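You operate a simulated robot arm through the tools that you are given. There is no shell and no other tool. Be economical: measure what you need, move in short steps, check, and stop when the job is done.

You run a simulated robot arm. Do the job below in one go: nothing can be reset, and whatever is moved stays where it is left.

TASK
The load stopped at the bench supply's limit: set the limit to 6 A, clear the load and restart it.
Fine: output off while the limit changes; input on last.

The check looks at the end state, three seconds after you hand in, the way a careful person would. Anything else that was tipped, shoved, dropped, spilled or broken makes it a failure.

THE ROBOT
A 7-joint arm with a two-finger gripper, hanging from a carriage that runs on a rail from [-2.223, -0.002] to [0.257, 0] (x, y) and turns from -340 to 348 degrees about z. Base frame: it is fixed where the carriage stands at the start and does not move with it; the origin is on the floor, on the carriage's upright axis, x ahead of it, y to its left, z up; the surface under the hand at the start is at about z = 0.72. Readings come in m, degrees, newtons and seconds.
With the tool pointing down near the work surface it reaches from about 0.4 to 0.78 m from the robot's upright axis, wherever it stands. Its first joint turns from -143.0 to 143.0 degrees. Places, roughly: bench supply [1.1, -0.2, 0.8]; black plug of the black lead (2x2x5 cm) [0.8, -0.3, 0.8]; blue light key [0.6, 1.1, 0.8]; clear key of the electronic load [0.9, 0.5, 0.8]; current dial of the electronic load [0.9, 0.4, 0.8]; electronic load [1.2, 0.5, 0.8]; end volts dial [0.9, 0.3, 0.8]; limit key of the bench supply [0.8, -0.2, 0.9]; mode key of the electronic load [0.9, 0.5, 0.9]; output key of the bench supply [0.8, -0.2, 0.9]; red plug of the white lead (2x2x5 cm) [0.8, -0.3, 0.8]; volts dial of the bench supply [0.8, -0.3, 0.9]; yellow input key [0.9, 0.5, 0.8]. Payload 1.37 kg.
Tool frame: the origin (TCP) lies between the finger pads and is the grasp point; the fingertips stand 0.016 m ahead of it; z points along the fingers, y is the line along which they close. Largest opening 0.092 m; the body of the gripper starts 0.074 m behind the TCP.
Orientation is that of the tool frame in the base frame, as a unit quaternion [x, y, z, w]. With the fingers straight down and closing along the base's y, the tool's x points along the base's -x, its y along +y and its z along -z.

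THE INTERFACE
- The arm moves only by the tool step_arm. Its argument "plan" is a list of rows, each an object of numbers (a shift or turn left out is 0, a gripper value left out holds the last): "tx", "ty", "tz": the shift along the tool's x, y, z in m; "wx", "wy", "wz": the turn, a rotation vector about the tool's x, y, z in degrees; "claw": the finger opening in m, from 0 to 0.092. In form: [{"tx": .., "ty": .., "tz": .., "wx": .., "wy": .., "wz": .., "claw": ..}, ...]. A call has 1 to 12 rows; each row shifts and turns the commanded pose from where the row before left it, along the tool's axes as they then stand. Each row takes 0.2 s and may step no farther than 0.05 m and 8.6 degrees from the row before; otherwise, or with a gripper value out of range, the whole call is refused. Where a pose cannot be reached the arm comes as near as it can. A force on the tool above 40 N (or 10 N above the force at the start of the call, whichever is more), or a blocked arm, ends the call early, and 0.2 s more pass. Each finger halts on what it meets, pressing with about 26 N; the grip force reading is that of the motor and also rises with nothing between the fingers. The clock runs only during rows and for 0.2 s after the last one: add rows that do not move to give the fingers time. The reply holds the time, the measured pose of the TCP, the force on the tool along the base axes, the opening and the grip force, in the units named above and with some noise, with the torque about the TCP (base axes, N m) and any sound that the robot's microphone picked up.
- Cameras (640 x 400 px; columns grow to the right, rows downward): "scene" is now at [0.2934, -0.0053, 1.621]; the picture's right is [-0.07, -1.00, 0.00], its down [-0.80, 0.06, -0.59] and it looks along [0.59, -0.04, -0.81] (base axes); focal length 285 px, centre (320, 200). "wrist" rides on the gripper at [0.071, 0.019, -0.111] in the tool frame; the picture's right is [-0.26, 0.97, 0.00], its down [-0.78, -0.21, -0.59] and it looks along [-0.57, -0.15, 0.81] (tool axes); focal length 280 px, centre (320, 200). There is no depth. A picture from a camera that has moved, and an enlarged one, comes with that camera's place and axes in the base frame and with its lens.
- snapshot(camera): a new picture of that camera. No time passes.
- slide_trunk(by): slides the trunk up (or, below 0, down) by that many m; the arm and the scene camera ride with it, the base frame stays. It gives what a move gives, with no picture.
- steer(legs): drives the robot by 1 to 6 legs, each [ahead, left, turn to the left] in m, m and degrees, along the robot's own axes; the way and the turn of a leg run together, so that a leg with both is an arc; at most 1.5 m and 180 degrees a leg. The arm and the cameras ride along, it lands a little off, and it stops where it bumps. It keeps to its track: a leg is cut to what the track allows. It gives what a move gives.
- aim_head(pan, tilt): turns the head with the scene camera to pan (to the left, within 155 degrees either way) and tilt (down, from -29 to 69), counted from straight ahead of the robot. It gives what a move gives.
- close_up(camera, box): a new picture of the part [left, top, right, bottom] of that camera's present view, enlarged. No time passes.
- job_done(): hands the job in; it is judged then, once.

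Go step by step. Nothing tells you exact positions but the pictures and the camera data: compare them with the known pose of the tool, close in by small moves and look again before you grip or let go. The budget is 120 turns and 90 pictures, counting those below and the enlarged ones. Unless the task says otherwise, let go and move clear before handing in, and close with one line.

The tools are called after "Request:" by a JSON object that holds its "op" and its "data". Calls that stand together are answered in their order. step_arm: Moves the arm, as the interface text tells. Its arguments: {"type":"object","properties":{"plan":{"type":"array","items":{"type":"object","properties":{"tx":{"type":"number"},"ty":{"type":"number"},"tz":{"type":"number"},"wx":{"type":"number"},"wy":{"type":"number"},"wz":{"type":"number"},"claw":{"type":"number"}}}}},"required":["plan"]} The other tools are called the same way: slide_trunk (by) slides the trunk up or down; steer (legs) drives the base; aim_head (pan, tilt) turns the head that bears the scene camera; snapshot (camera) takes a picture; close_up (camera, box) takes an enlarged picture of a part of a camera's view; job_done () hands the job in.

At the start:

```text
time_s: 0.0
position: [0.7788, 0.1751, 1.0318]
orientation: [0.0, 1.0, -0.001, -0.001]
ft_force: [-0.3, -0.5, 0.2]
moment: [0.0, 0.02, -0.04]
width: 0.0919
grasp_force: 0.0
trunk travel left (down, up): [-0.275, 0.306]
robot x, y, heading: [0.0015, 0.0025, -0.2]
head pan, tilt: [-3.9, 53.8]
```

scene: 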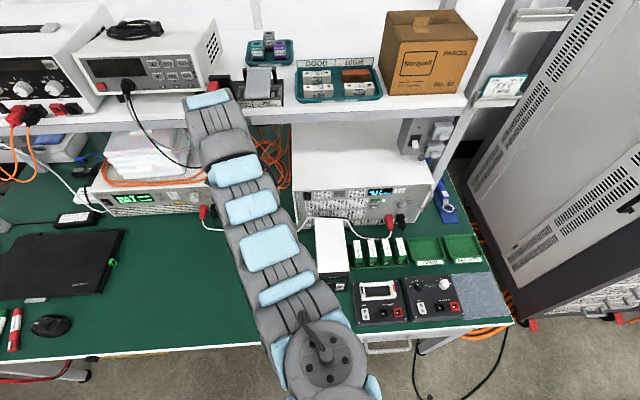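
wrist: 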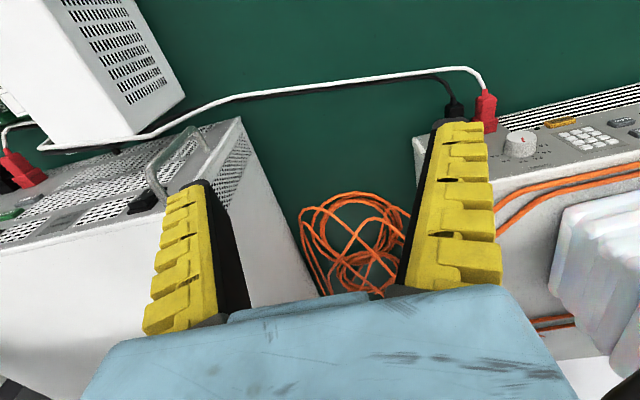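

The bench supply is the right-hand instrument and the electronic load is on the left. I'll look closely at both panels first.

Request:
{"op": "close_up", "data": {"camera": "scene", "box": [285, 170, 445, 270]}}

Request:
{"op": "close_up", "data": {"camera": "scene", "box": [80, 160, 240, 260]}}

```text
4.00 times, centred on (365, 220) of scene
camera zoom: at [0.2934, -0.0053, 1.621], right [-0.07, -1.0, 0.0], down [-0.8, 0.06, -0.59], along [0.59, -0.04, -0.81], focal length 1139 px, centre (140, 120)
```

zoom: 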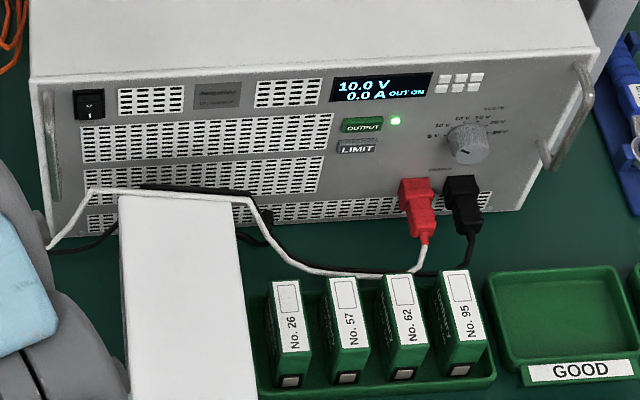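

```text
4.00 times, centred on (160, 210) of scene
camera zoom: at [0.2934, -0.0053, 1.621], right [-0.07, -1.0, 0.0], down [-0.8, 0.06, -0.59], along [0.59, -0.04, -0.81], focal length 1139 px, centre (960, 160)
```

zoom: 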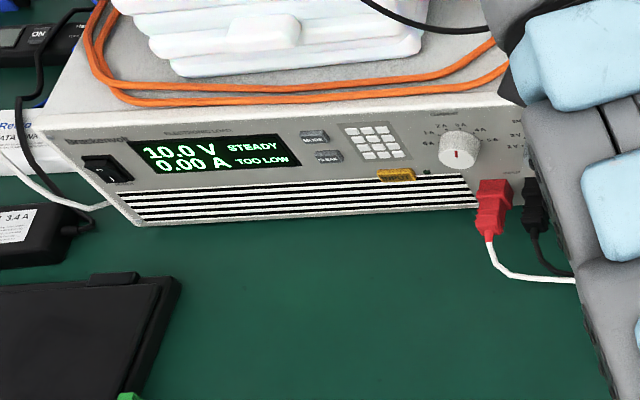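

Output is ON, the supply panel is at x≈0.82 with OUTPUT at z≈0.87 and LIMIT at z≈0.84, y≈-0.22. The load reads TOO LOW. I'll slide the hand over to the supply, close the fingers and tilt it forward.

Request:
{"op": "step_arm", "data": {"plan": [{"ty": -0.05, "claw": 0}, {"ty": -0.05}, {"ty": -0.05}, {"ty": -0.05}, {"ty": -0.05}, {"ty": -0.05}, {"ty": -0.05}, {"ty": -0.047}, {}]}}

Request:
{"op": "step_arm", "data": {"plan": [{"tx": 0.03, "wy": -8}, {"tx": 0.03, "wy": -8}, {"tx": 0.02, "wy": -8}, {"wy": -8}, {"wy": -8}, {"wy": -5}, {}]}}

Request:
{"op": "snapshot", "data": {"camera": "wrist"}}

Request:
{"op": "snapshot", "data": {"camera": "scene"}}

```text
time_s: 2.0
position: [0.7762, -0.2223, 1.0322]
orientation: [-0.001, 1.0, 0.0, 0.001]
ft_force: [-0.2, -0.4, -0.5]
moment: [0.02, -0.01, 0.01]
width: 0.0001
grasp_force: 25.6
trunk travel left (down, up): [-0.275, 0.306]
robot x, y, heading: [-0.0007, 0.0012, 0.2]
head pan, tilt: [-3.9, 53.8]
```

```text
time_s: 3.6
position: [0.7003, -0.2223, 1.0205]
orientation: [0.001, 0.924, 0.0, 0.383]
ft_force: [0.5, 0.1, 0.8]
moment: [-0.01, 0.0, 0.0]
width: 0.0001
grasp_force: 25.4
trunk travel left (down, up): [-0.275, 0.306]
robot x, y, heading: [0.003, -0.0007, 0.2]
head pan, tilt: [-3.9, 53.8]
```

```text
85 pictures are left
camera wrist: at [0.5715, -0.2013, 1.0506], right [0.18, 0.97, 0.19], down [0.13, -0.21, 0.97], along [0.97, -0.15, -0.17], focal length 280 px, centre (320, 200)
```

wrist: 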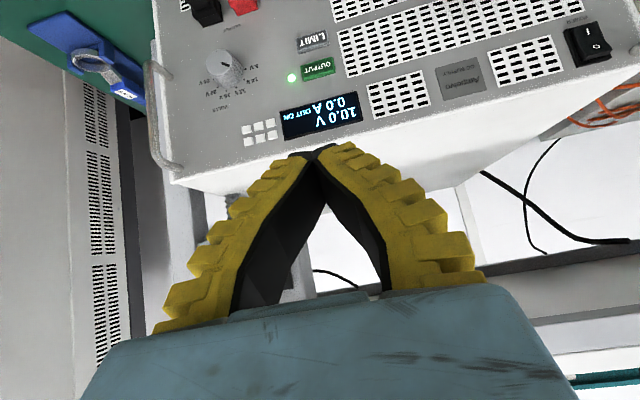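

```text
84 pictures are left
camera scene: at [0.2934, -0.0053, 1.621], right [-0.07, -1.0, 0.0], down [-0.8, 0.06, -0.59], along [0.59, -0.04, -0.81], focal length 285 px, centre (320, 200)
```

scene: 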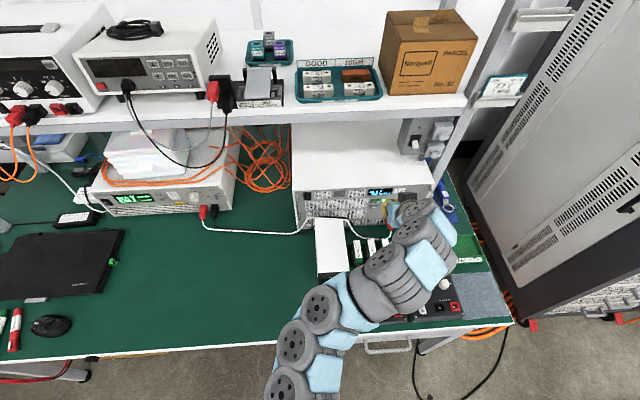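

Both views agree: OUTPUT is at about (0.81, -0.217, 0.886) and LIMIT at about (0.81, -0.217, 0.858). I'll bring the leading finger edge just in front of OUTPUT.

Request:
{"op": "step_arm", "data": {"plan": [{"tx": 0.0112, "ty": 0.0013, "tz": 0.036}, {"tx": 0.0112, "ty": 0.0013, "tz": 0.036}, {"tx": 0.0112, "ty": 0.0013, "tz": 0.036}, {"tx": 0.0112, "ty": 0.0013, "tz": 0.036}, {}, {}]}}

Request:
{"op": "snapshot", "data": {"camera": "wrist"}}

Request:
{"op": "close_up", "data": {"camera": "scene", "box": [285, 170, 445, 270]}}

```text
time_s: 5.0
position: [0.7714, -0.2159, 0.889]
orientation: [0.001, 0.924, -0.001, 0.382]
ft_force: [0.1, 0.8, -0.7]
moment: [-0.02, 0.03, 0.02]
width: 0.0
grasp_force: 26.5
trunk travel left (down, up): [-0.275, 0.306]
robot x, y, heading: [0.0007, -0.0009, 0.0]
head pan, tilt: [-3.9, 53.8]
```

```text
83 pictures are left
camera wrist: at [0.6434, -0.1959, 0.9179], right [0.19, 0.97, 0.19], down [0.13, -0.21, 0.97], along [0.97, -0.15, -0.17], focal length 280 px, centre (320, 200)
```

wrist: 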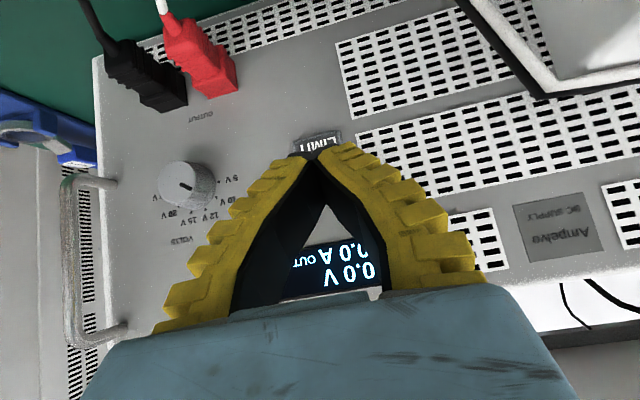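

```text
4.00 times, centred on (365, 220) of scene
camera zoom: at [0.2934, -0.0053, 1.621], right [-0.07, -1.0, 0.0], down [-0.8, 0.06, -0.59], along [0.59, -0.04, -0.81], focal length 1139 px, centre (140, 120)
```

zoom: 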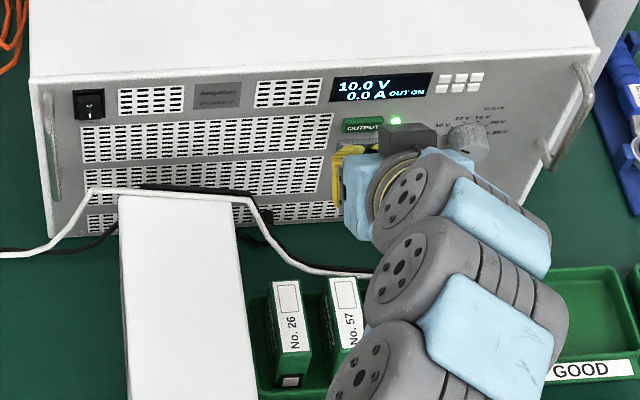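

The tip is in front of the key, about 1.5 cm short. I'll push forward in small steps.

Request:
{"op": "step_arm", "data": {"plan": [{"tx": -0.0035, "tz": 0.0035}, {"tx": -0.0035, "tz": 0.0035}, {"tx": -0.0018, "tz": 0.0018}, {"tx": -0.0018, "tz": 0.0018}, {"tx": -0.0018, "tz": 0.0018}, {}]}}

Request:
{"op": "close_up", "data": {"camera": "scene", "box": [335, 170, 415, 220]}}

```text
time_s: 6.4
position: [0.7874, -0.2171, 0.8892]
orientation: [0.002, 0.924, -0.001, 0.383]
ft_force: [0.7, 0.6, -0.4]
moment: [0.0, 0.01, 0.01]
width: 0.0
grasp_force: 26.5
trunk travel left (down, up): [-0.275, 0.306]
robot x, y, heading: [0.0027, -0.0006, -0.1]
head pan, tilt: [-3.9, 53.8]
```

```text
8.00 times, centred on (375, 195) of scene
camera zoom: at [0.2934, -0.0053, 1.621], right [-0.07, -1.0, 0.0], down [-0.8, 0.06, -0.59], along [0.59, -0.04, -0.81], focal length 2278 px, centre (-120, 240)
```

zoom: 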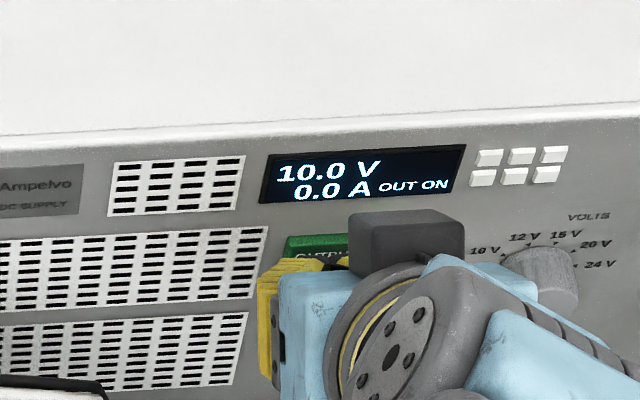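

No contact yet, so I'll keep advancing gently.

Request:
{"op": "step_arm", "data": {"plan": [{"tx": -0.0014, "tz": 0.0014}, {"tx": -0.0014, "tz": 0.0014}, {"tx": -0.0014, "tz": 0.0014}, {}]}}

Request:
{"op": "close_up", "data": {"camera": "scene", "box": [335, 170, 415, 220]}}

```text
time_s: 7.4
position: [0.7935, -0.218, 0.8884]
orientation: [0.0, 0.924, 0.0, 0.382]
ft_force: [-0.8, 0.7, -0.7]
moment: [-0.01, 0.0, 0.02]
width: 0.0
grasp_force: 26.2
trunk travel left (down, up): [-0.275, 0.306]
robot x, y, heading: [0.0031, 0.0001, -0.5]
head pan, tilt: [-3.9, 53.8]
```

```text
8.00 times, centred on (375, 195) of scene
camera zoom: at [0.2934, -0.0053, 1.621], right [-0.07, -1.0, 0.0], down [-0.8, 0.06, -0.59], along [0.59, -0.04, -0.81], focal length 2278 px, centre (-120, 240)
```

zoom: 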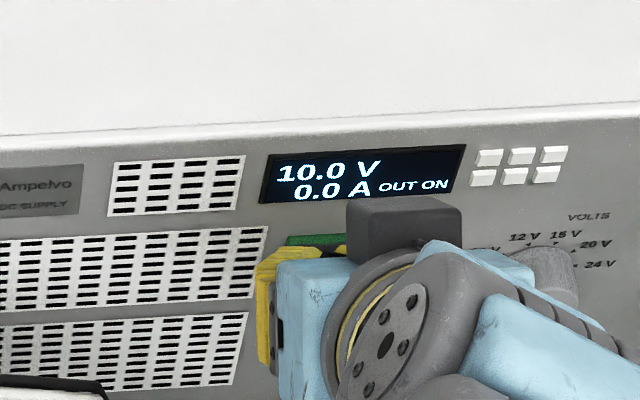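

Still no force. Advancing another few millimetres.

Request:
{"op": "step_arm", "data": {"plan": [{"tx": -0.0014, "tz": 0.0014}, {"tx": -0.0014, "tz": 0.0014}, {}]}}

Request:
{"op": "step_arm", "data": {"plan": [{"tx": -0.0014, "tz": 0.0014}, {}]}}

Request:
{"op": "snapshot", "data": {"camera": "wrist"}}

Request:
{"op": "close_up", "data": {"camera": "scene", "box": [335, 170, 415, 220]}}

```text
time_s: 8.2
position: [0.7955, -0.217, 0.8876]
orientation: [0.0, 0.924, 0.0, 0.383]
ft_force: [-1.9, 0.0, -0.4]
moment: [0.04, 0.0, -0.03]
width: 0.0059
grasp_force: 27.5
trunk travel left (down, up): [-0.275, 0.306]
robot x, y, heading: [0.0002, -0.0004, -0.1]
head pan, tilt: [-3.9, 53.8]
heard: click
```

```text
time_s: 8.8
position: [0.7996, -0.2177, 0.8881]
orientation: [0.0, 0.924, 0.0, 0.382]
ft_force: [-6.4, -0.3, 1.7]
moment: [0.04, -0.08, -0.01]
width: 0.0058
grasp_force: 27.1
trunk travel left (down, up): [-0.275, 0.306]
robot x, y, heading: [0.001, -0.0017, 0.1]
head pan, tilt: [-3.9, 53.8]
```

```text
79 pictures are left
camera wrist: at [0.6701, -0.1964, 0.9169], right [0.19, 0.97, 0.18], down [0.14, -0.21, 0.97], along [0.97, -0.15, -0.17], focal length 280 px, centre (320, 200)
```

wrist: 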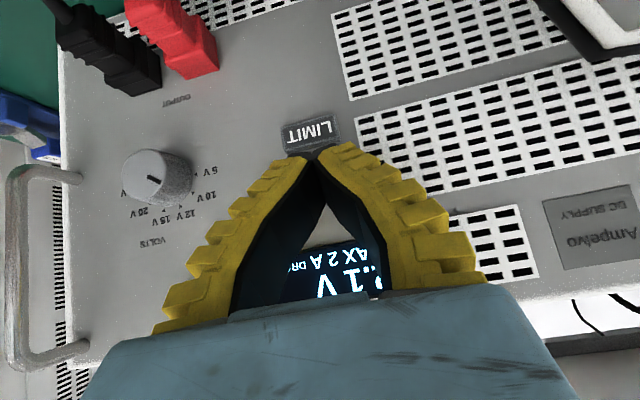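

```text
8.00 times, centred on (375, 195) of scene
camera zoom: at [0.2928, -0.0054, 1.6208], right [-0.07, -1.0, 0.0], down [-0.81, 0.06, -0.59], along [0.59, -0.04, -0.81], focal length 2278 px, centre (-120, 240)
```

zoom: 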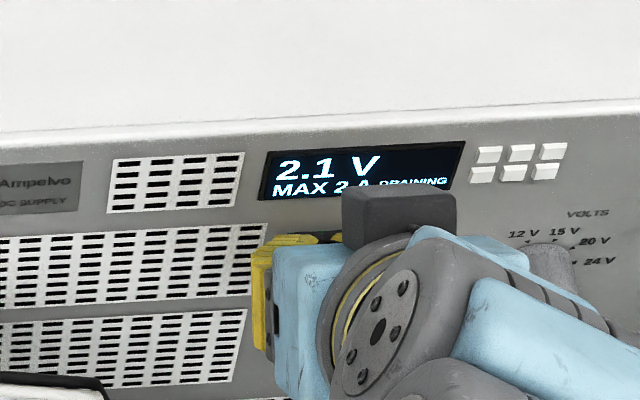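

Click heard: output is off and draining, with MAX 2 A shown. I'll back off and drop to the LIMIT key.

Request:
{"op": "step_arm", "data": {"plan": [{"tx": 0.009, "tz": -0.009}, {"tx": 0.009, "tz": -0.009}, {"tx": 0.0102, "tz": 0.0102}, {"tx": 0.0102, "tz": 0.0102}, {}, {}]}}

Request:
{"op": "close_up", "data": {"camera": "scene", "box": [335, 170, 415, 220]}}

Request:
{"op": "snapshot", "data": {"camera": "wrist"}}

```text
time_s: 10.2
position: [0.7743, -0.2173, 0.8587]
orientation: [0.0, 0.924, 0.0, 0.383]
ft_force: [0.2, 0.1, 0.4]
moment: [0.0, -0.01, 0.04]
width: 0.0002
grasp_force: 27.8
trunk travel left (down, up): [-0.275, 0.306]
robot x, y, heading: [-0.0002, 0.0012, 0.0]
head pan, tilt: [-3.9, 53.8]
```

```text
8.00 times, centred on (375, 195) of scene
camera zoom: at [0.2934, -0.0053, 1.621], right [-0.07, -1.0, 0.0], down [-0.8, 0.06, -0.59], along [0.59, -0.04, -0.81], focal length 2278 px, centre (-120, 240)
```

zoom: 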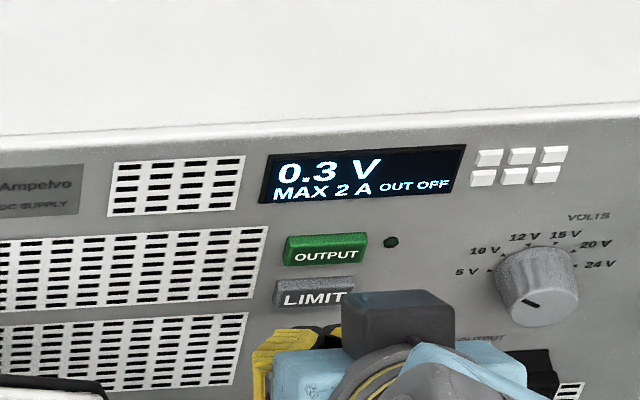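

```text
76 pictures are left
camera wrist: at [0.6456, -0.1961, 0.8882], right [0.19, 0.96, 0.19], down [0.13, -0.21, 0.97], along [0.97, -0.15, -0.17], focal length 280 px, centre (320, 200)
```

wrist: 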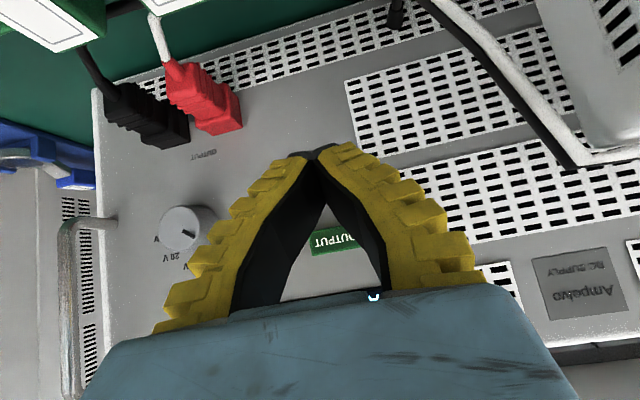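

Output is OFF and drained. Now I'll press LIMIT once.

Request:
{"op": "step_arm", "data": {"plan": [{"tx": -0.006, "tz": 0.006}, {"tx": -0.006, "tz": 0.006}, {"tx": -0.0018, "tz": 0.0018}, {"tx": -0.0014, "tz": 0.0014}, {}]}}

Request:
{"op": "close_up", "data": {"camera": "scene", "box": [335, 170, 415, 220]}}

```text
time_s: 11.4
position: [0.7958, -0.2164, 0.8578]
orientation: [0.0, 0.924, 0.0, 0.382]
ft_force: [-1.1, -0.2, -0.4]
moment: [0.03, 0.03, -0.01]
width: 0.0059
grasp_force: 28.2
trunk travel left (down, up): [-0.275, 0.306]
robot x, y, heading: [-0.0016, 0.001, -0.3]
head pan, tilt: [-3.9, 53.8]
```

```text
8.00 times, centred on (375, 195) of scene
camera zoom: at [0.2933, -0.0053, 1.6209], right [-0.07, -1.0, 0.0], down [-0.81, 0.06, -0.59], along [0.59, -0.04, -0.81], focal length 2278 px, centre (-120, 240)
```

zoom: 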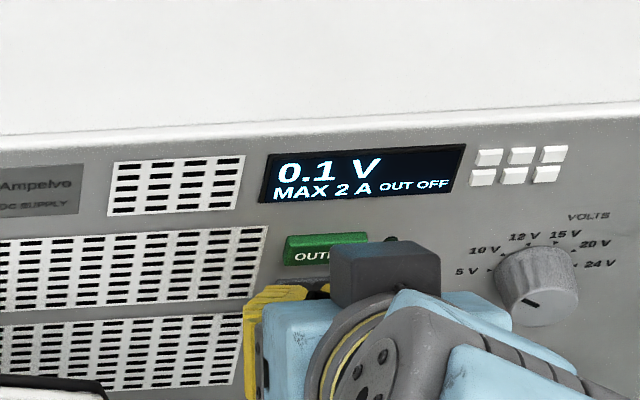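

Touching but no click yet. I'll go 2 mm more.

Request:
{"op": "step_arm", "data": {"plan": [{"tx": -0.0014, "tz": 0.0014}, {}]}}

Request:
{"op": "close_up", "data": {"camera": "scene", "box": [335, 170, 415, 220]}}

```text
time_s: 12.0
position: [0.7964, -0.2165, 0.859]
orientation: [0.0, 0.924, 0.0, 0.383]
ft_force: [-2.0, 0.3, 0.6]
moment: [0.01, -0.01, -0.02]
width: 0.006
grasp_force: 27.7
trunk travel left (down, up): [-0.275, 0.306]
robot x, y, heading: [-0.0012, -0.0038, -0.2]
head pan, tilt: [-3.9, 53.8]
heard: click
```

```text
8.00 times, centred on (375, 195) of scene
camera zoom: at [0.2931, -0.0053, 1.6208], right [-0.07, -1.0, 0.0], down [-0.81, 0.06, -0.59], along [0.59, -0.04, -0.81], focal length 2278 px, centre (-120, 240)
```

zoom: 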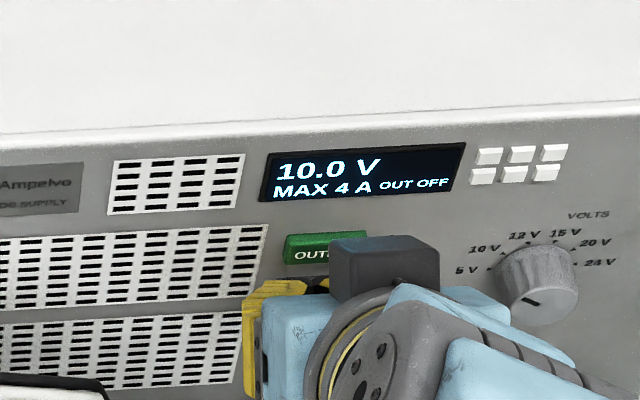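

MAX now reads 4 A, so the key steps the limit by 2 A. I'll release and press once more.

Request:
{"op": "step_arm", "data": {"plan": [{"tx": 0.007, "tz": -0.007}, {}, {}, {"tx": -0.0056, "tz": 0.0056}, {"tx": -0.0014, "tz": 0.0014}, {}]}}

Request:
{"op": "close_up", "data": {"camera": "scene", "box": [335, 170, 415, 220]}}

```text
time_s: 13.4
position: [0.796, -0.2184, 0.8585]
orientation: [0.001, 0.924, -0.001, 0.382]
ft_force: [-1.6, 0.1, -0.5]
moment: [0.03, -0.01, -0.02]
width: 0.0061
grasp_force: 27.7
trunk travel left (down, up): [-0.275, 0.306]
robot x, y, heading: [-0.0002, 0.0016, -0.1]
head pan, tilt: [-3.9, 53.8]
heard: click
```

```text
8.00 times, centred on (375, 195) of scene
camera zoom: at [0.2931, -0.0054, 1.6208], right [-0.07, -1.0, 0.0], down [-0.81, 0.06, -0.59], along [0.59, -0.04, -0.81], focal length 2278 px, centre (-120, 240)
```

zoom: 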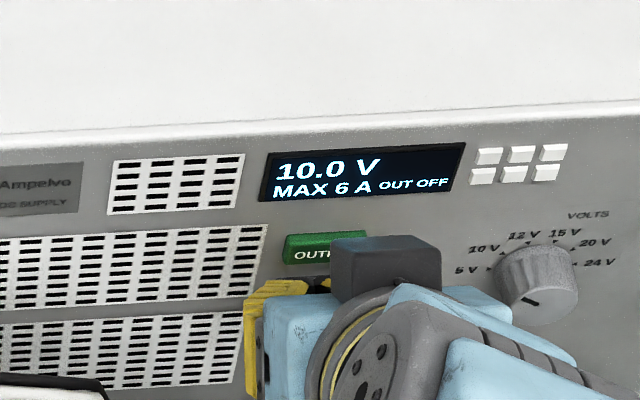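

MAX 6 A is set. I'll back off, go up, and press OUTPUT on.

Request:
{"op": "step_arm", "data": {"plan": [{"tx": 0.0088, "tz": -0.0088}, {"tx": 0.0088, "tz": -0.0088}, {"tx": -0.0104, "tz": -0.0104}, {"tx": -0.0104, "tz": -0.0104}, {}, {"tx": -0.007, "tz": 0.007}, {"tx": -0.007, "tz": 0.007}, {"tx": -0.0022, "tz": 0.0022}, {"tx": -0.0014, "tz": 0.0014}, {}]}}

Request:
{"op": "close_up", "data": {"camera": "scene", "box": [335, 170, 415, 220]}}

```text
time_s: 15.6
position: [0.7988, -0.217, 0.8874]
orientation: [0.001, 0.924, -0.001, 0.383]
ft_force: [-2.3, -0.3, 2.2]
moment: [-0.02, -0.04, -0.02]
width: 0.0063
grasp_force: 27.5
trunk travel left (down, up): [-0.275, 0.306]
robot x, y, heading: [0.0028, -0.0004, -0.0]
head pan, tilt: [-3.9, 53.8]
heard: click
```

```text
8.00 times, centred on (375, 195) of scene
camera zoom: at [0.2931, -0.0054, 1.6209], right [-0.07, -1.0, 0.0], down [-0.81, 0.06, -0.59], along [0.59, -0.04, -0.81], focal length 2278 px, centre (-120, 240)
```

zoom: 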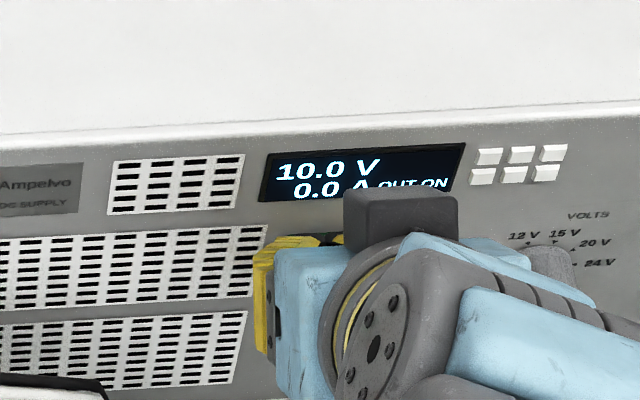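

Output is ON again with 0.0 A. Now I'll retreat, rise and cross to the load at y≈0.49.

Request:
{"op": "step_arm", "data": {"plan": [{"tx": 0.02, "tz": -0.02}, {"tx": 0.02, "tz": -0.02}, {"tx": 0.02, "tz": -0.02}, {"tx": -0.0, "tz": -0.045}, {"tx": -0.03, "tz": -0.03}, {"tx": -0.03, "tz": -0.03}, {"tx": -0.0235, "tz": -0.0235}, {}]}}

Request:
{"op": "step_arm", "data": {"plan": [{"ty": 0.048}, {"ty": 0.048}, {"ty": 0.048}, {"ty": 0.048}, {"ty": 0.048}, {"ty": 0.048}, {"ty": 0.048}, {"ty": 0.048}, {}]}}

Request:
{"op": "snapshot", "data": {"camera": "scene"}}

```text
time_s: 17.4
position: [0.681, -0.2161, 1.0377]
orientation: [0.002, 0.924, -0.001, 0.383]
ft_force: [0.3, -0.7, -0.8]
moment: [0.0, 0.01, 0.01]
width: 0.0
grasp_force: 27.7
trunk travel left (down, up): [-0.275, 0.306]
robot x, y, heading: [-0.0003, -0.0036, -0.1]
head pan, tilt: [-3.9, 53.8]
```

```text
time_s: 19.4
position: [0.6806, 0.1681, 1.0368]
orientation: [0.0, 0.924, 0.0, 0.383]
ft_force: [0.4, -0.7, -0.2]
moment: [-0.04, -0.02, -0.04]
width: 0.0
grasp_force: 27.9
trunk travel left (down, up): [-0.275, 0.306]
robot x, y, heading: [0.0006, -0.002, -0.1]
head pan, tilt: [-3.9, 53.8]
```

```text
71 pictures are left
camera scene: at [0.2934, -0.0051, 1.621], right [-0.07, -1.0, 0.0], down [-0.8, 0.06, -0.59], along [0.59, -0.04, -0.81], focal length 285 px, centre (320, 200)
```

scene: 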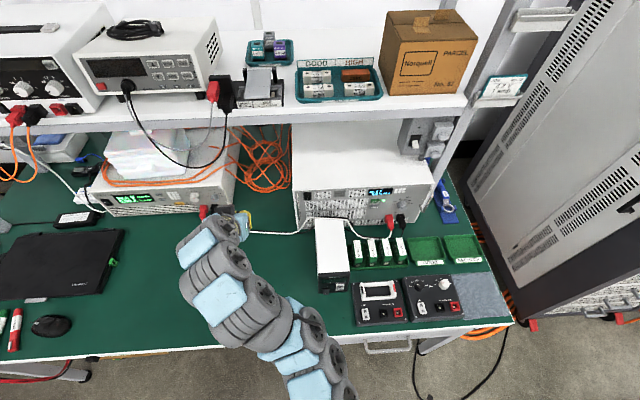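

Path is clear. A lead hangs in a loop from the shelf near the load, so I'll stay low and in front of it. Continuing across.

Request:
{"op": "step_arm", "data": {"plan": [{"ty": 0.048}, {"ty": 0.048}, {"ty": 0.048}, {"ty": 0.048}, {"ty": 0.048}, {"ty": 0.048}, {"ty": 0.041}, {}]}}

Request:
{"op": "snapshot", "data": {"camera": "wrist"}}

Request:
{"op": "close_up", "data": {"camera": "scene", "box": [80, 160, 240, 260]}}

```text
time_s: 21.2
position: [0.6806, 0.4969, 1.0362]
orientation: [0.0, 0.924, 0.0, 0.383]
ft_force: [0.9, 0.4, 0.2]
moment: [-0.02, 0.0, -0.01]
width: 0.0004
grasp_force: 28.3
trunk travel left (down, up): [-0.275, 0.306]
robot x, y, heading: [0.0009, -0.0022, 0.1]
head pan, tilt: [-3.9, 53.8]
```

```text
70 pictures are left
camera wrist: at [0.552, 0.5168, 1.0656], right [0.18, 0.97, 0.19], down [0.13, -0.21, 0.97], along [0.97, -0.15, -0.17], focal length 280 px, centre (320, 200)
```

wrist: 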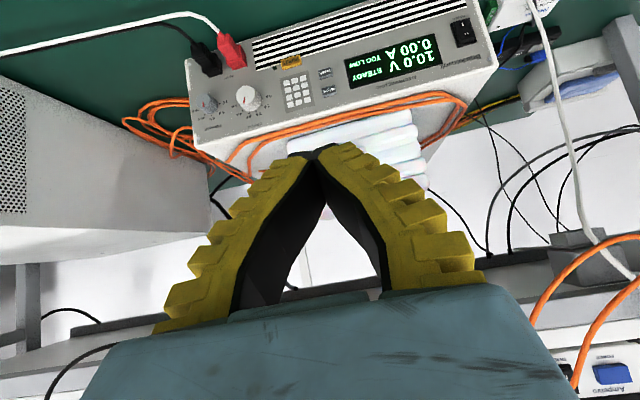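

```text
4.00 times, centred on (160, 210) of scene
camera zoom: at [0.2934, -0.0052, 1.621], right [-0.07, -1.0, 0.0], down [-0.8, 0.06, -0.59], along [0.59, -0.04, -0.81], focal length 1139 px, centre (960, 160)
```

zoom: 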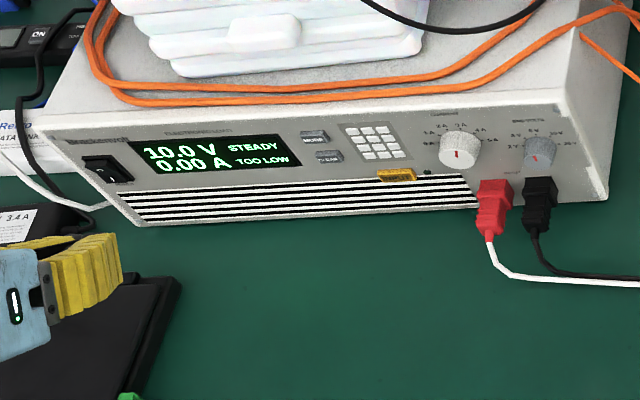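

Next I'll zoom in on the load's panel to triangulate the keys.

Request:
{"op": "close_up", "data": {"camera": "wrist", "box": [180, 10, 500, 210]}}

Request:
{"op": "close_up", "data": {"camera": "scene", "box": [130, 180, 210, 230]}}

```text
2.00 times, centred on (340, 110) of wrist
camera zoom: at [0.552, 0.5168, 1.0656], right [0.18, 0.97, 0.19], down [0.13, -0.21, 0.97], along [0.97, -0.15, -0.17], focal length 561 px, centre (280, 380)
```

zoom: 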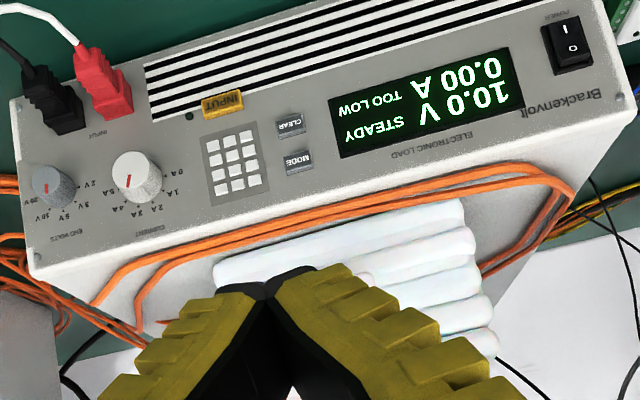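

```text
8.00 times, centred on (170, 205) of scene
camera zoom: at [0.2934, -0.0052, 1.621], right [-0.07, -1.0, 0.0], down [-0.8, 0.06, -0.59], along [0.59, -0.04, -0.81], focal length 2278 px, centre (1520, 160)
```

zoom: 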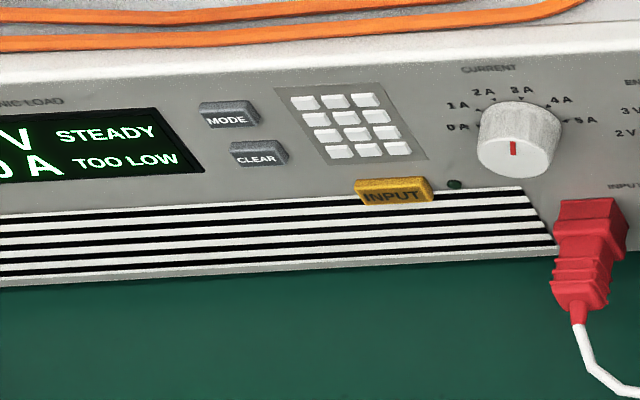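

CLEAR is at about (0.915, 0.502, 0.824) and INPUT at about (0.915, 0.456, 0.793). The load is set near 3 A, and I'll leave it there. Moving in part way.

Request:
{"op": "step_arm", "data": {"plan": [{"tx": 0.0066, "tz": 0.0349}, {"tx": 0.0066, "tz": 0.0349}, {"tx": 0.0066, "tz": 0.0349}, {"tx": 0.0066, "tz": 0.0349}, {"tx": 0.0066, "tz": 0.0349}, {"tx": 0.0066, "tz": 0.0349, "ty": 0.005}, {}]}}

Request:
{"op": "snapshot", "data": {"camera": "scene"}}

```text
time_s: 22.8
position: [0.7714, 0.4928, 0.891]
orientation: [0.0, 0.924, 0.0, 0.383]
ft_force: [-0.3, 0.3, -0.4]
moment: [0.03, -0.04, 0.03]
width: 0.0001
grasp_force: 28.4
out of reach, approached as far as the arm can: row 5, 6
trunk travel left (down, up): [-0.275, 0.306]
robot x, y, heading: [0.0053, -0.0002, -0.1]
head pan, tilt: [-3.9, 53.8]
```

```text
66 pictures are left
camera scene: at [0.2931, -0.0056, 1.6208], right [-0.07, -1.0, 0.0], down [-0.81, 0.06, -0.59], along [0.59, -0.04, -0.81], focal length 285 px, centre (320, 200)
```

scene: 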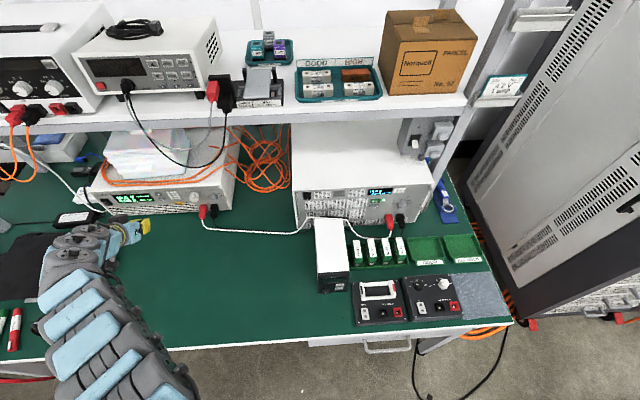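

Out of reach from here. I'll pull the hand back, then drive the carriage 0.17 m forward.

Request:
{"op": "step_arm", "data": {"plan": [{"tx": 0.02, "tz": -0.02}, {"tx": 0.02, "tz": -0.02}, {"tx": 0.02, "tz": -0.02}, {}]}}

Request:
{"op": "steer", "data": {"legs": [[0.17, 0, 0]]}}

Request:
{"op": "snapshot", "data": {"camera": "scene"}}

Request:
{"op": "snapshot", "data": {"camera": "wrist"}}

```text
time_s: 23.8
position: [0.6862, 0.4932, 0.8931]
orientation: [0.0, 0.924, 0.001, 0.383]
ft_force: [1.0, -0.1, -0.4]
moment: [0.01, -0.03, 0.0]
width: 0.0002
grasp_force: 28.1
trunk travel left (down, up): [-0.275, 0.306]
robot x, y, heading: [0.0021, 0.0044, -0.0]
head pan, tilt: [-3.9, 53.8]
```

```text
time_s: 25.3
position: [0.86, 0.4929, 0.8946]
orientation: [0.001, 0.924, 0.0, 0.383]
ft_force: [0.9, -0.6, -0.4]
moment: [0.03, 0.02, -0.02]
width: 0.0
grasp_force: 27.7
trunk travel left (down, up): [-0.275, 0.306]
robot x, y, heading: [0.1722, 0.0019, 0.1]
head pan, tilt: [-3.9, 53.8]
```

```text
65 pictures are left
camera scene: at [0.4653, -0.0054, 1.621], right [-0.07, -1.0, 0.0], down [-0.8, 0.06, -0.59], along [0.59, -0.04, -0.81], focal length 285 px, centre (320, 200)
```

scene: 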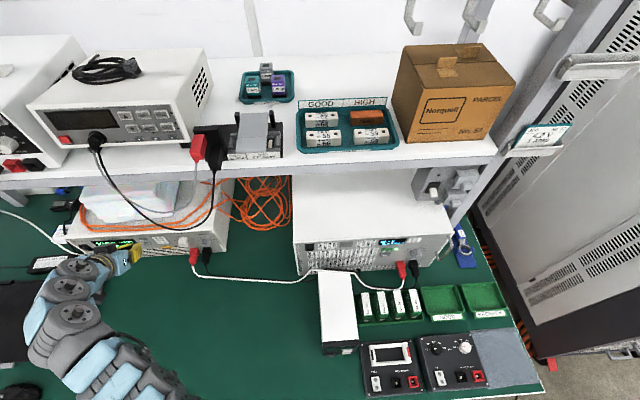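

```text
64 pictures are left
camera wrist: at [0.7316, 0.5137, 0.9235], right [0.19, 0.96, 0.19], down [0.13, -0.21, 0.97], along [0.97, -0.16, -0.17], focal length 280 px, centre (320, 200)
```

wrist: 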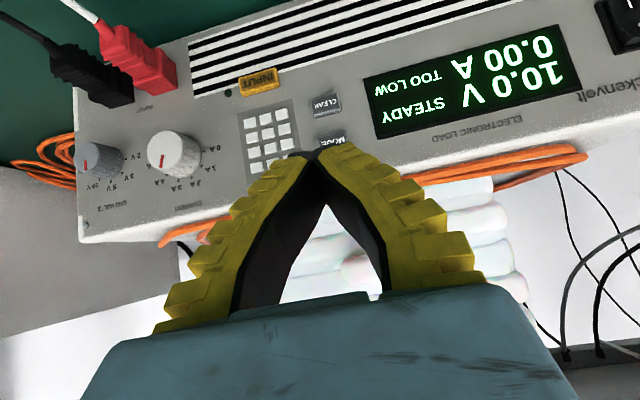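

The refined wrist sighting agrees with CLEAR at (0.915, 0.501, 0.825). Lowering in front of it.

Request:
{"op": "step_arm", "data": {"plan": [{"tx": 0.0144, "tz": 0.0181, "ty": 0.003}, {"tx": 0.0144, "tz": 0.0181, "ty": 0.003}, {"tx": 0.0143, "tz": 0.0182, "ty": 0.002}, {}, {}]}}

Request:
{"op": "snapshot", "data": {"camera": "wrist"}}

Request:
{"op": "close_up", "data": {"camera": "scene", "box": [60, 200, 220, 300]}}

```text
time_s: 26.5
position: [0.8672, 0.5024, 0.825]
orientation: [0.001, 0.924, 0.0, 0.382]
ft_force: [-0.4, 0.3, 0.9]
moment: [0.0, -0.03, 0.03]
width: 0.0
grasp_force: 27.4
trunk travel left (down, up): [-0.275, 0.306]
robot x, y, heading: [0.172, 0.0025, 0.0]
head pan, tilt: [-3.9, 53.8]
```

```text
63 pictures are left
camera wrist: at [0.7389, 0.5228, 0.8547], right [0.19, 0.96, 0.19], down [0.13, -0.21, 0.97], along [0.97, -0.16, -0.17], focal length 280 px, centre (320, 200)
```

wrist: 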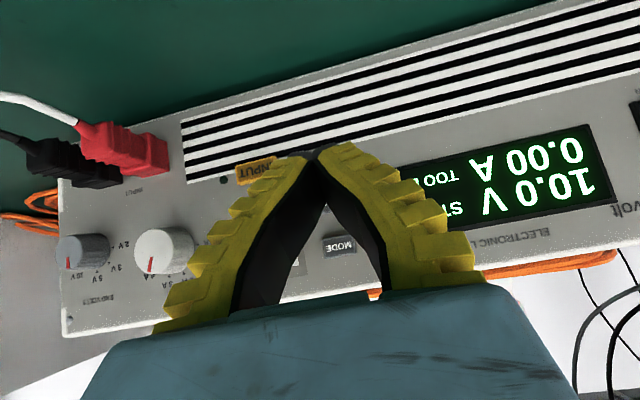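

```text
4.00 times, centred on (140, 250) of scene
camera zoom: at [0.4652, -0.0054, 1.621], right [-0.07, -1.0, 0.0], down [-0.8, 0.06, -0.59], along [0.59, -0.04, -0.81], focal length 1139 px, centre (1040, 0)
```

zoom: 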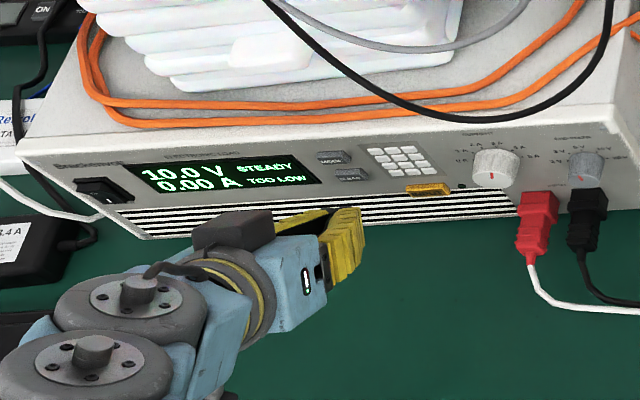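

Good alignment. I'll advance in small steps toward CLEAR.

Request:
{"op": "step_arm", "data": {"plan": [{"tx": -0.006, "tz": 0.006}, {"tx": -0.006, "tz": 0.006}, {"tx": -0.0025, "tz": 0.0025}, {}]}}

Request:
{"op": "step_arm", "data": {"plan": [{"tx": -0.0014, "tz": 0.0014}, {"tx": -0.0014, "tz": 0.0014}, {}]}}

Request:
{"op": "close_up", "data": {"camera": "scene", "box": [60, 200, 220, 300]}}

```text
time_s: 27.5
position: [0.8885, 0.5019, 0.8256]
orientation: [0.0, 0.924, 0.0, 0.382]
ft_force: [-0.1, -0.1, 1.3]
moment: [-0.02, -0.01, -0.02]
width: 0.0
grasp_force: 27.6
trunk travel left (down, up): [-0.275, 0.306]
robot x, y, heading: [0.1731, -0.0004, -0.0]
head pan, tilt: [-3.9, 53.8]
```

```text
time_s: 28.3
position: [0.8916, 0.5011, 0.8244]
orientation: [0.001, 0.924, -0.001, 0.382]
ft_force: [-0.6, -0.6, 0.7]
moment: [0.04, 0.01, -0.03]
width: 0.0
grasp_force: 27.9
trunk travel left (down, up): [-0.275, 0.306]
robot x, y, heading: [0.1687, -0.0017, -0.0]
head pan, tilt: [-3.9, 53.8]
```

```text
4.00 times, centred on (140, 250) of scene
camera zoom: at [0.4652, -0.0054, 1.621], right [-0.07, -1.0, 0.0], down [-0.8, 0.06, -0.59], along [0.59, -0.04, -0.81], focal length 1139 px, centre (1040, 0)
```

zoom: 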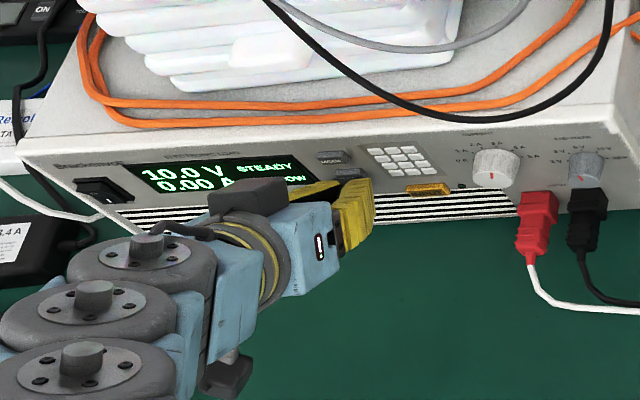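

Request:
{"op": "step_arm", "data": {"plan": [{"tx": -0.0014, "tz": 0.0014}, {"tx": -0.0014, "tz": 0.0014}, {}]}}

Request:
{"op": "close_up", "data": {"camera": "scene", "box": [60, 200, 220, 300]}}

```text
time_s: 29.1
position: [0.8933, 0.5004, 0.8257]
orientation: [0.0, 0.924, 0.0, 0.383]
ft_force: [-0.2, -0.3, 0.3]
moment: [0.03, -0.02, 0.0]
width: 0.0
grasp_force: 27.6
trunk travel left (down, up): [-0.275, 0.306]
robot x, y, heading: [0.1724, 0.0032, 0.1]
head pan, tilt: [-3.9, 53.8]
heard: click
```

```text
4.00 times, centred on (140, 250) of scene
camera zoom: at [0.4652, -0.0055, 1.6209], right [-0.07, -1.0, 0.0], down [-0.8, 0.06, -0.59], along [0.59, -0.04, -0.81], focal length 1139 px, centre (1040, 0)
```

zoom: 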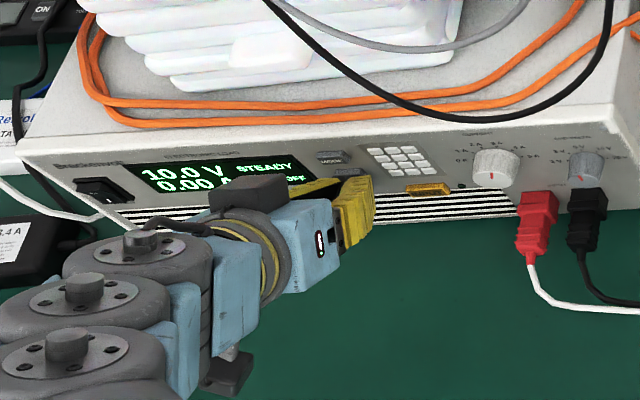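

CLEAR clicked. I'll back off, shift to INPUT and check the display.

Request:
{"op": "step_arm", "data": {"plan": [{"tx": 0.009, "tz": -0.009}, {"tx": 0.009, "tz": -0.009}, {"tx": 0.0111, "tz": 0.0111, "ty": -0.0225}, {"tx": 0.0112, "tz": 0.0112, "ty": -0.0225}, {}, {}]}}

Request:
{"op": "close_up", "data": {"camera": "scene", "box": [60, 200, 220, 300]}}

Request:
{"op": "snapshot", "data": {"camera": "wrist"}}

```text
time_s: 30.5
position: [0.8703, 0.457, 0.7943]
orientation: [0.0, 0.924, 0.0, 0.382]
ft_force: [-0.9, -1.2, -0.8]
moment: [-0.01, 0.03, -0.02]
width: 0.0001
grasp_force: 27.8
trunk travel left (down, up): [-0.275, 0.306]
robot x, y, heading: [0.1742, 0.0017, -0.1]
head pan, tilt: [-3.9, 53.8]
```

```text
4.00 times, centred on (140, 250) of scene
camera zoom: at [0.4653, -0.0053, 1.621], right [-0.07, -1.0, 0.0], down [-0.8, 0.06, -0.59], along [0.59, -0.04, -0.81], focal length 1139 px, centre (1040, 0)
```

zoom: 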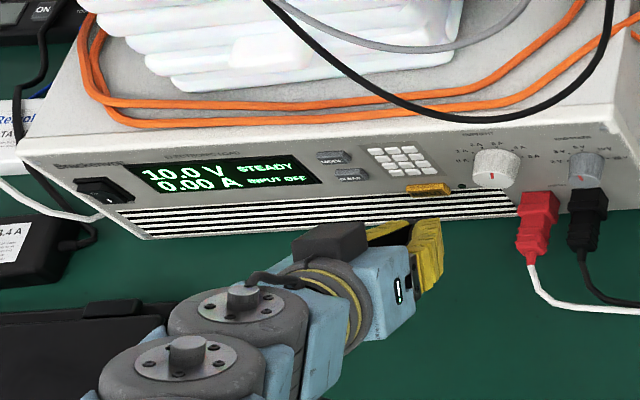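

```text
58 pictures are left
camera wrist: at [0.7416, 0.4772, 0.8237], right [0.19, 0.96, 0.18], down [0.13, -0.21, 0.97], along [0.97, -0.15, -0.17], focal length 280 px, centre (320, 200)
```

wrist: 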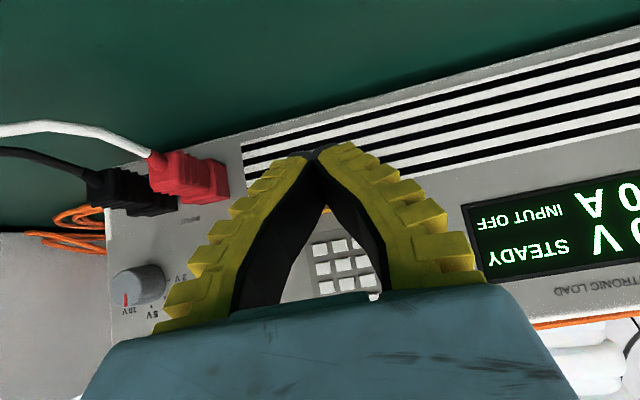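

The load now shows STEADY / INPUT OFF, so it's cleared. Next I'll press INPUT.

Request:
{"op": "step_arm", "data": {"plan": [{"tx": -0.006, "tz": 0.006}, {"tx": -0.006, "tz": 0.006}, {"tx": -0.0025, "tz": 0.0025}, {}]}}

Request:
{"op": "close_up", "data": {"camera": "scene", "box": [60, 200, 220, 300]}}

```text
time_s: 31.5
position: [0.8907, 0.456, 0.7937]
orientation: [0.001, 0.924, 0.0, 0.382]
ft_force: [0.0, -0.4, 0.2]
moment: [-0.01, 0.01, 0.01]
width: 0.0002
grasp_force: 27.9
trunk travel left (down, up): [-0.275, 0.306]
robot x, y, heading: [0.1756, 0.0006, -0.0]
head pan, tilt: [-3.9, 53.8]
```

```text
4.00 times, centred on (140, 250) of scene
camera zoom: at [0.4652, -0.0055, 1.621], right [-0.07, -1.0, 0.0], down [-0.8, 0.06, -0.59], along [0.59, -0.04, -0.81], focal length 1139 px, centre (1040, 0)
```

zoom: 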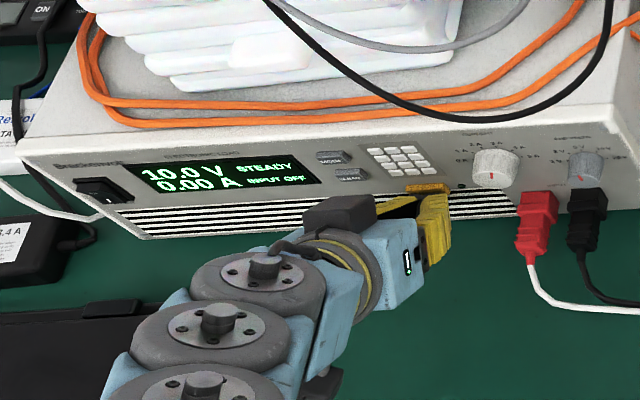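

Request:
{"op": "step_arm", "data": {"plan": [{"tx": -0.0014, "tz": 0.0014}, {"tx": -0.0014, "tz": 0.0014}, {}]}}

Request:
{"op": "close_up", "data": {"camera": "scene", "box": [60, 200, 220, 300]}}

```text
time_s: 32.3
position: [0.895, 0.4576, 0.7932]
orientation: [0.0, 0.924, 0.001, 0.383]
ft_force: [-0.5, -0.1, -0.8]
moment: [0.01, -0.02, 0.03]
width: 0.006
grasp_force: 27.9
trunk travel left (down, up): [-0.275, 0.306]
robot x, y, heading: [0.174, -0.0012, -0.1]
head pan, tilt: [-3.9, 53.8]
```

```text
4.00 times, centred on (140, 250) of scene
camera zoom: at [0.4652, -0.0054, 1.6209], right [-0.07, -1.0, 0.0], down [-0.8, 0.06, -0.59], along [0.59, -0.04, -0.81], focal length 1139 px, centre (1040, 0)
```

zoom: 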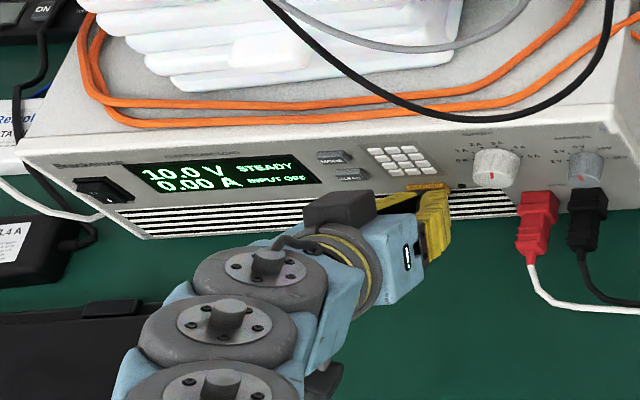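

Just touching; 2 mm more.

Request:
{"op": "step_arm", "data": {"plan": [{"tx": -0.0014, "tz": 0.0014}, {}]}}

Request:
{"op": "close_up", "data": {"camera": "scene", "box": [60, 200, 220, 300]}}

```text
time_s: 32.9
position: [0.8967, 0.4566, 0.7927]
orientation: [0.0, 0.924, 0.0, 0.381]
ft_force: [-3.0, -0.3, -0.6]
moment: [0.02, 0.04, -0.05]
width: 0.006
grasp_force: 28.0
trunk travel left (down, up): [-0.275, 0.306]
robot x, y, heading: [0.1717, 0.0014, -0.0]
head pan, tilt: [-3.9, 53.8]
heard: click, click
```

```text
4.00 times, centred on (140, 250) of scene
camera zoom: at [0.465, -0.0054, 1.6208], right [-0.07, -1.0, 0.0], down [-0.81, 0.06, -0.59], along [0.59, -0.04, -0.81], focal length 1139 px, centre (1040, 0)
```

zoom: 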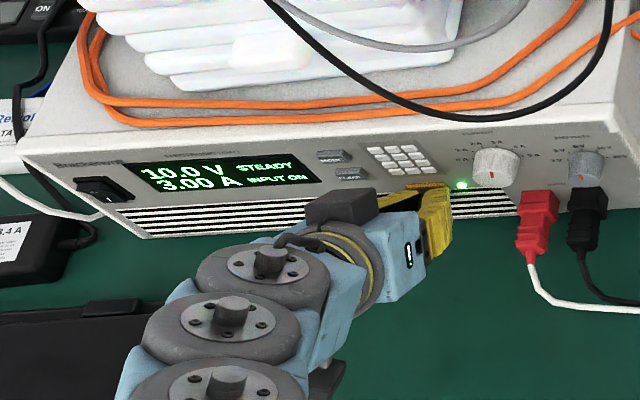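

Input is ON at 10.0 V, 3.00 A. I'll back away and verify both instruments.

Request:
{"op": "step_arm", "data": {"plan": [{"tx": 0.015, "tz": -0.015}, {"tx": 0.02, "tz": -0.02}, {"tx": 0.02, "tz": -0.02}, {"tx": 0.0, "tz": -0.04}, {"tx": -0.02, "tz": -0.02}, {"tx": -0.02, "tz": -0.02}, {}, {}, {}]}}

Request:
{"op": "close_up", "data": {"camera": "scene", "box": [60, 200, 220, 300]}}

Request:
{"op": "close_up", "data": {"camera": "scene", "box": [295, 210, 455, 310]}}

Request:
{"op": "snapshot", "data": {"camera": "scene"}}

```text
time_s: 34.9
position: [0.7914, 0.4572, 0.8762]
orientation: [-0.001, 0.924, 0.001, 0.383]
ft_force: [-0.3, -1.0, 0.5]
moment: [0.0, 0.0, 0.0]
width: 0.0
grasp_force: 28.0
trunk travel left (down, up): [-0.275, 0.306]
robot x, y, heading: [0.1717, 0.0019, 0.1]
head pan, tilt: [-3.9, 53.8]
```

```text
4.00 times, centred on (140, 250) of scene
camera zoom: at [0.4652, -0.0054, 1.621], right [-0.07, -1.0, 0.0], down [-0.8, 0.06, -0.59], along [0.59, -0.04, -0.81], focal length 1139 px, centre (1040, 0)
```

zoom: 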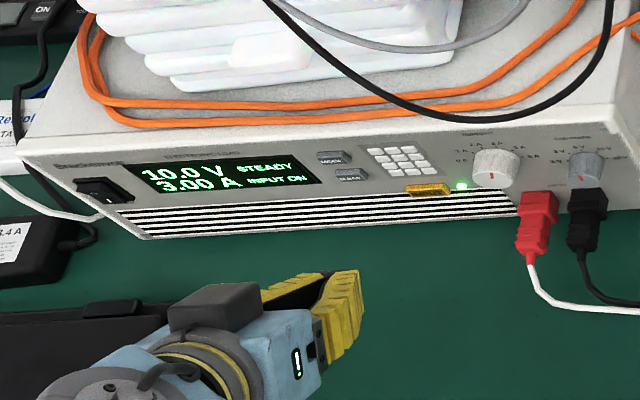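

```text
4.00 times, centred on (375, 260) of scene
camera zoom: at [0.4652, -0.0054, 1.621], right [-0.07, -1.0, 0.0], down [-0.8, 0.06, -0.59], along [0.59, -0.04, -0.81], focal length 1139 px, centre (100, -40)
```

zoom: 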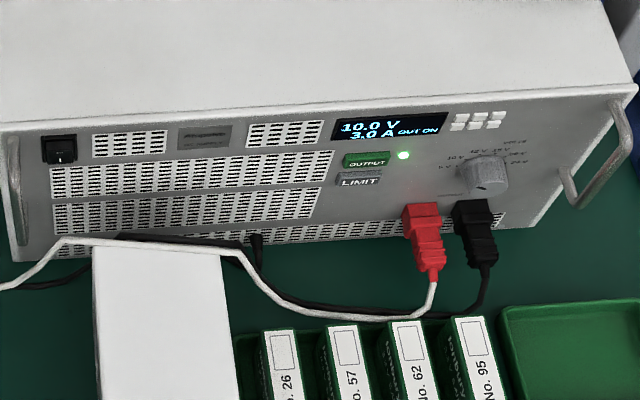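

```text
52 pictures are left
camera scene: at [0.4652, -0.0054, 1.621], right [-0.07, -1.0, 0.0], down [-0.8, 0.06, -0.59], along [0.59, -0.04, -0.81], focal length 285 px, centre (320, 200)
```

scene: 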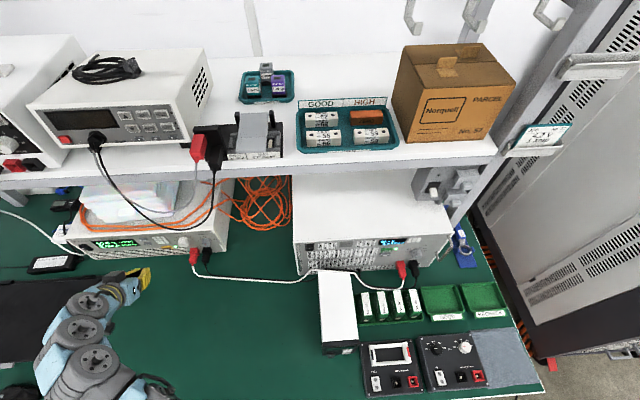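

Both displays agree: the supply shows 10.0 V, 3.0 A, OUT ON, and the load shows 3.00 A, STEADY, INPUT ON. Nothing else has moved and the hand is clear, so I'm handing in.

Request:
{"op": "job_done", "data": {}}

```text
The job is handed in.
```

The bench supply's limit is set to 6 A with its output back on, and the load is cleared and running again at 10.0 V, 3.00 A.
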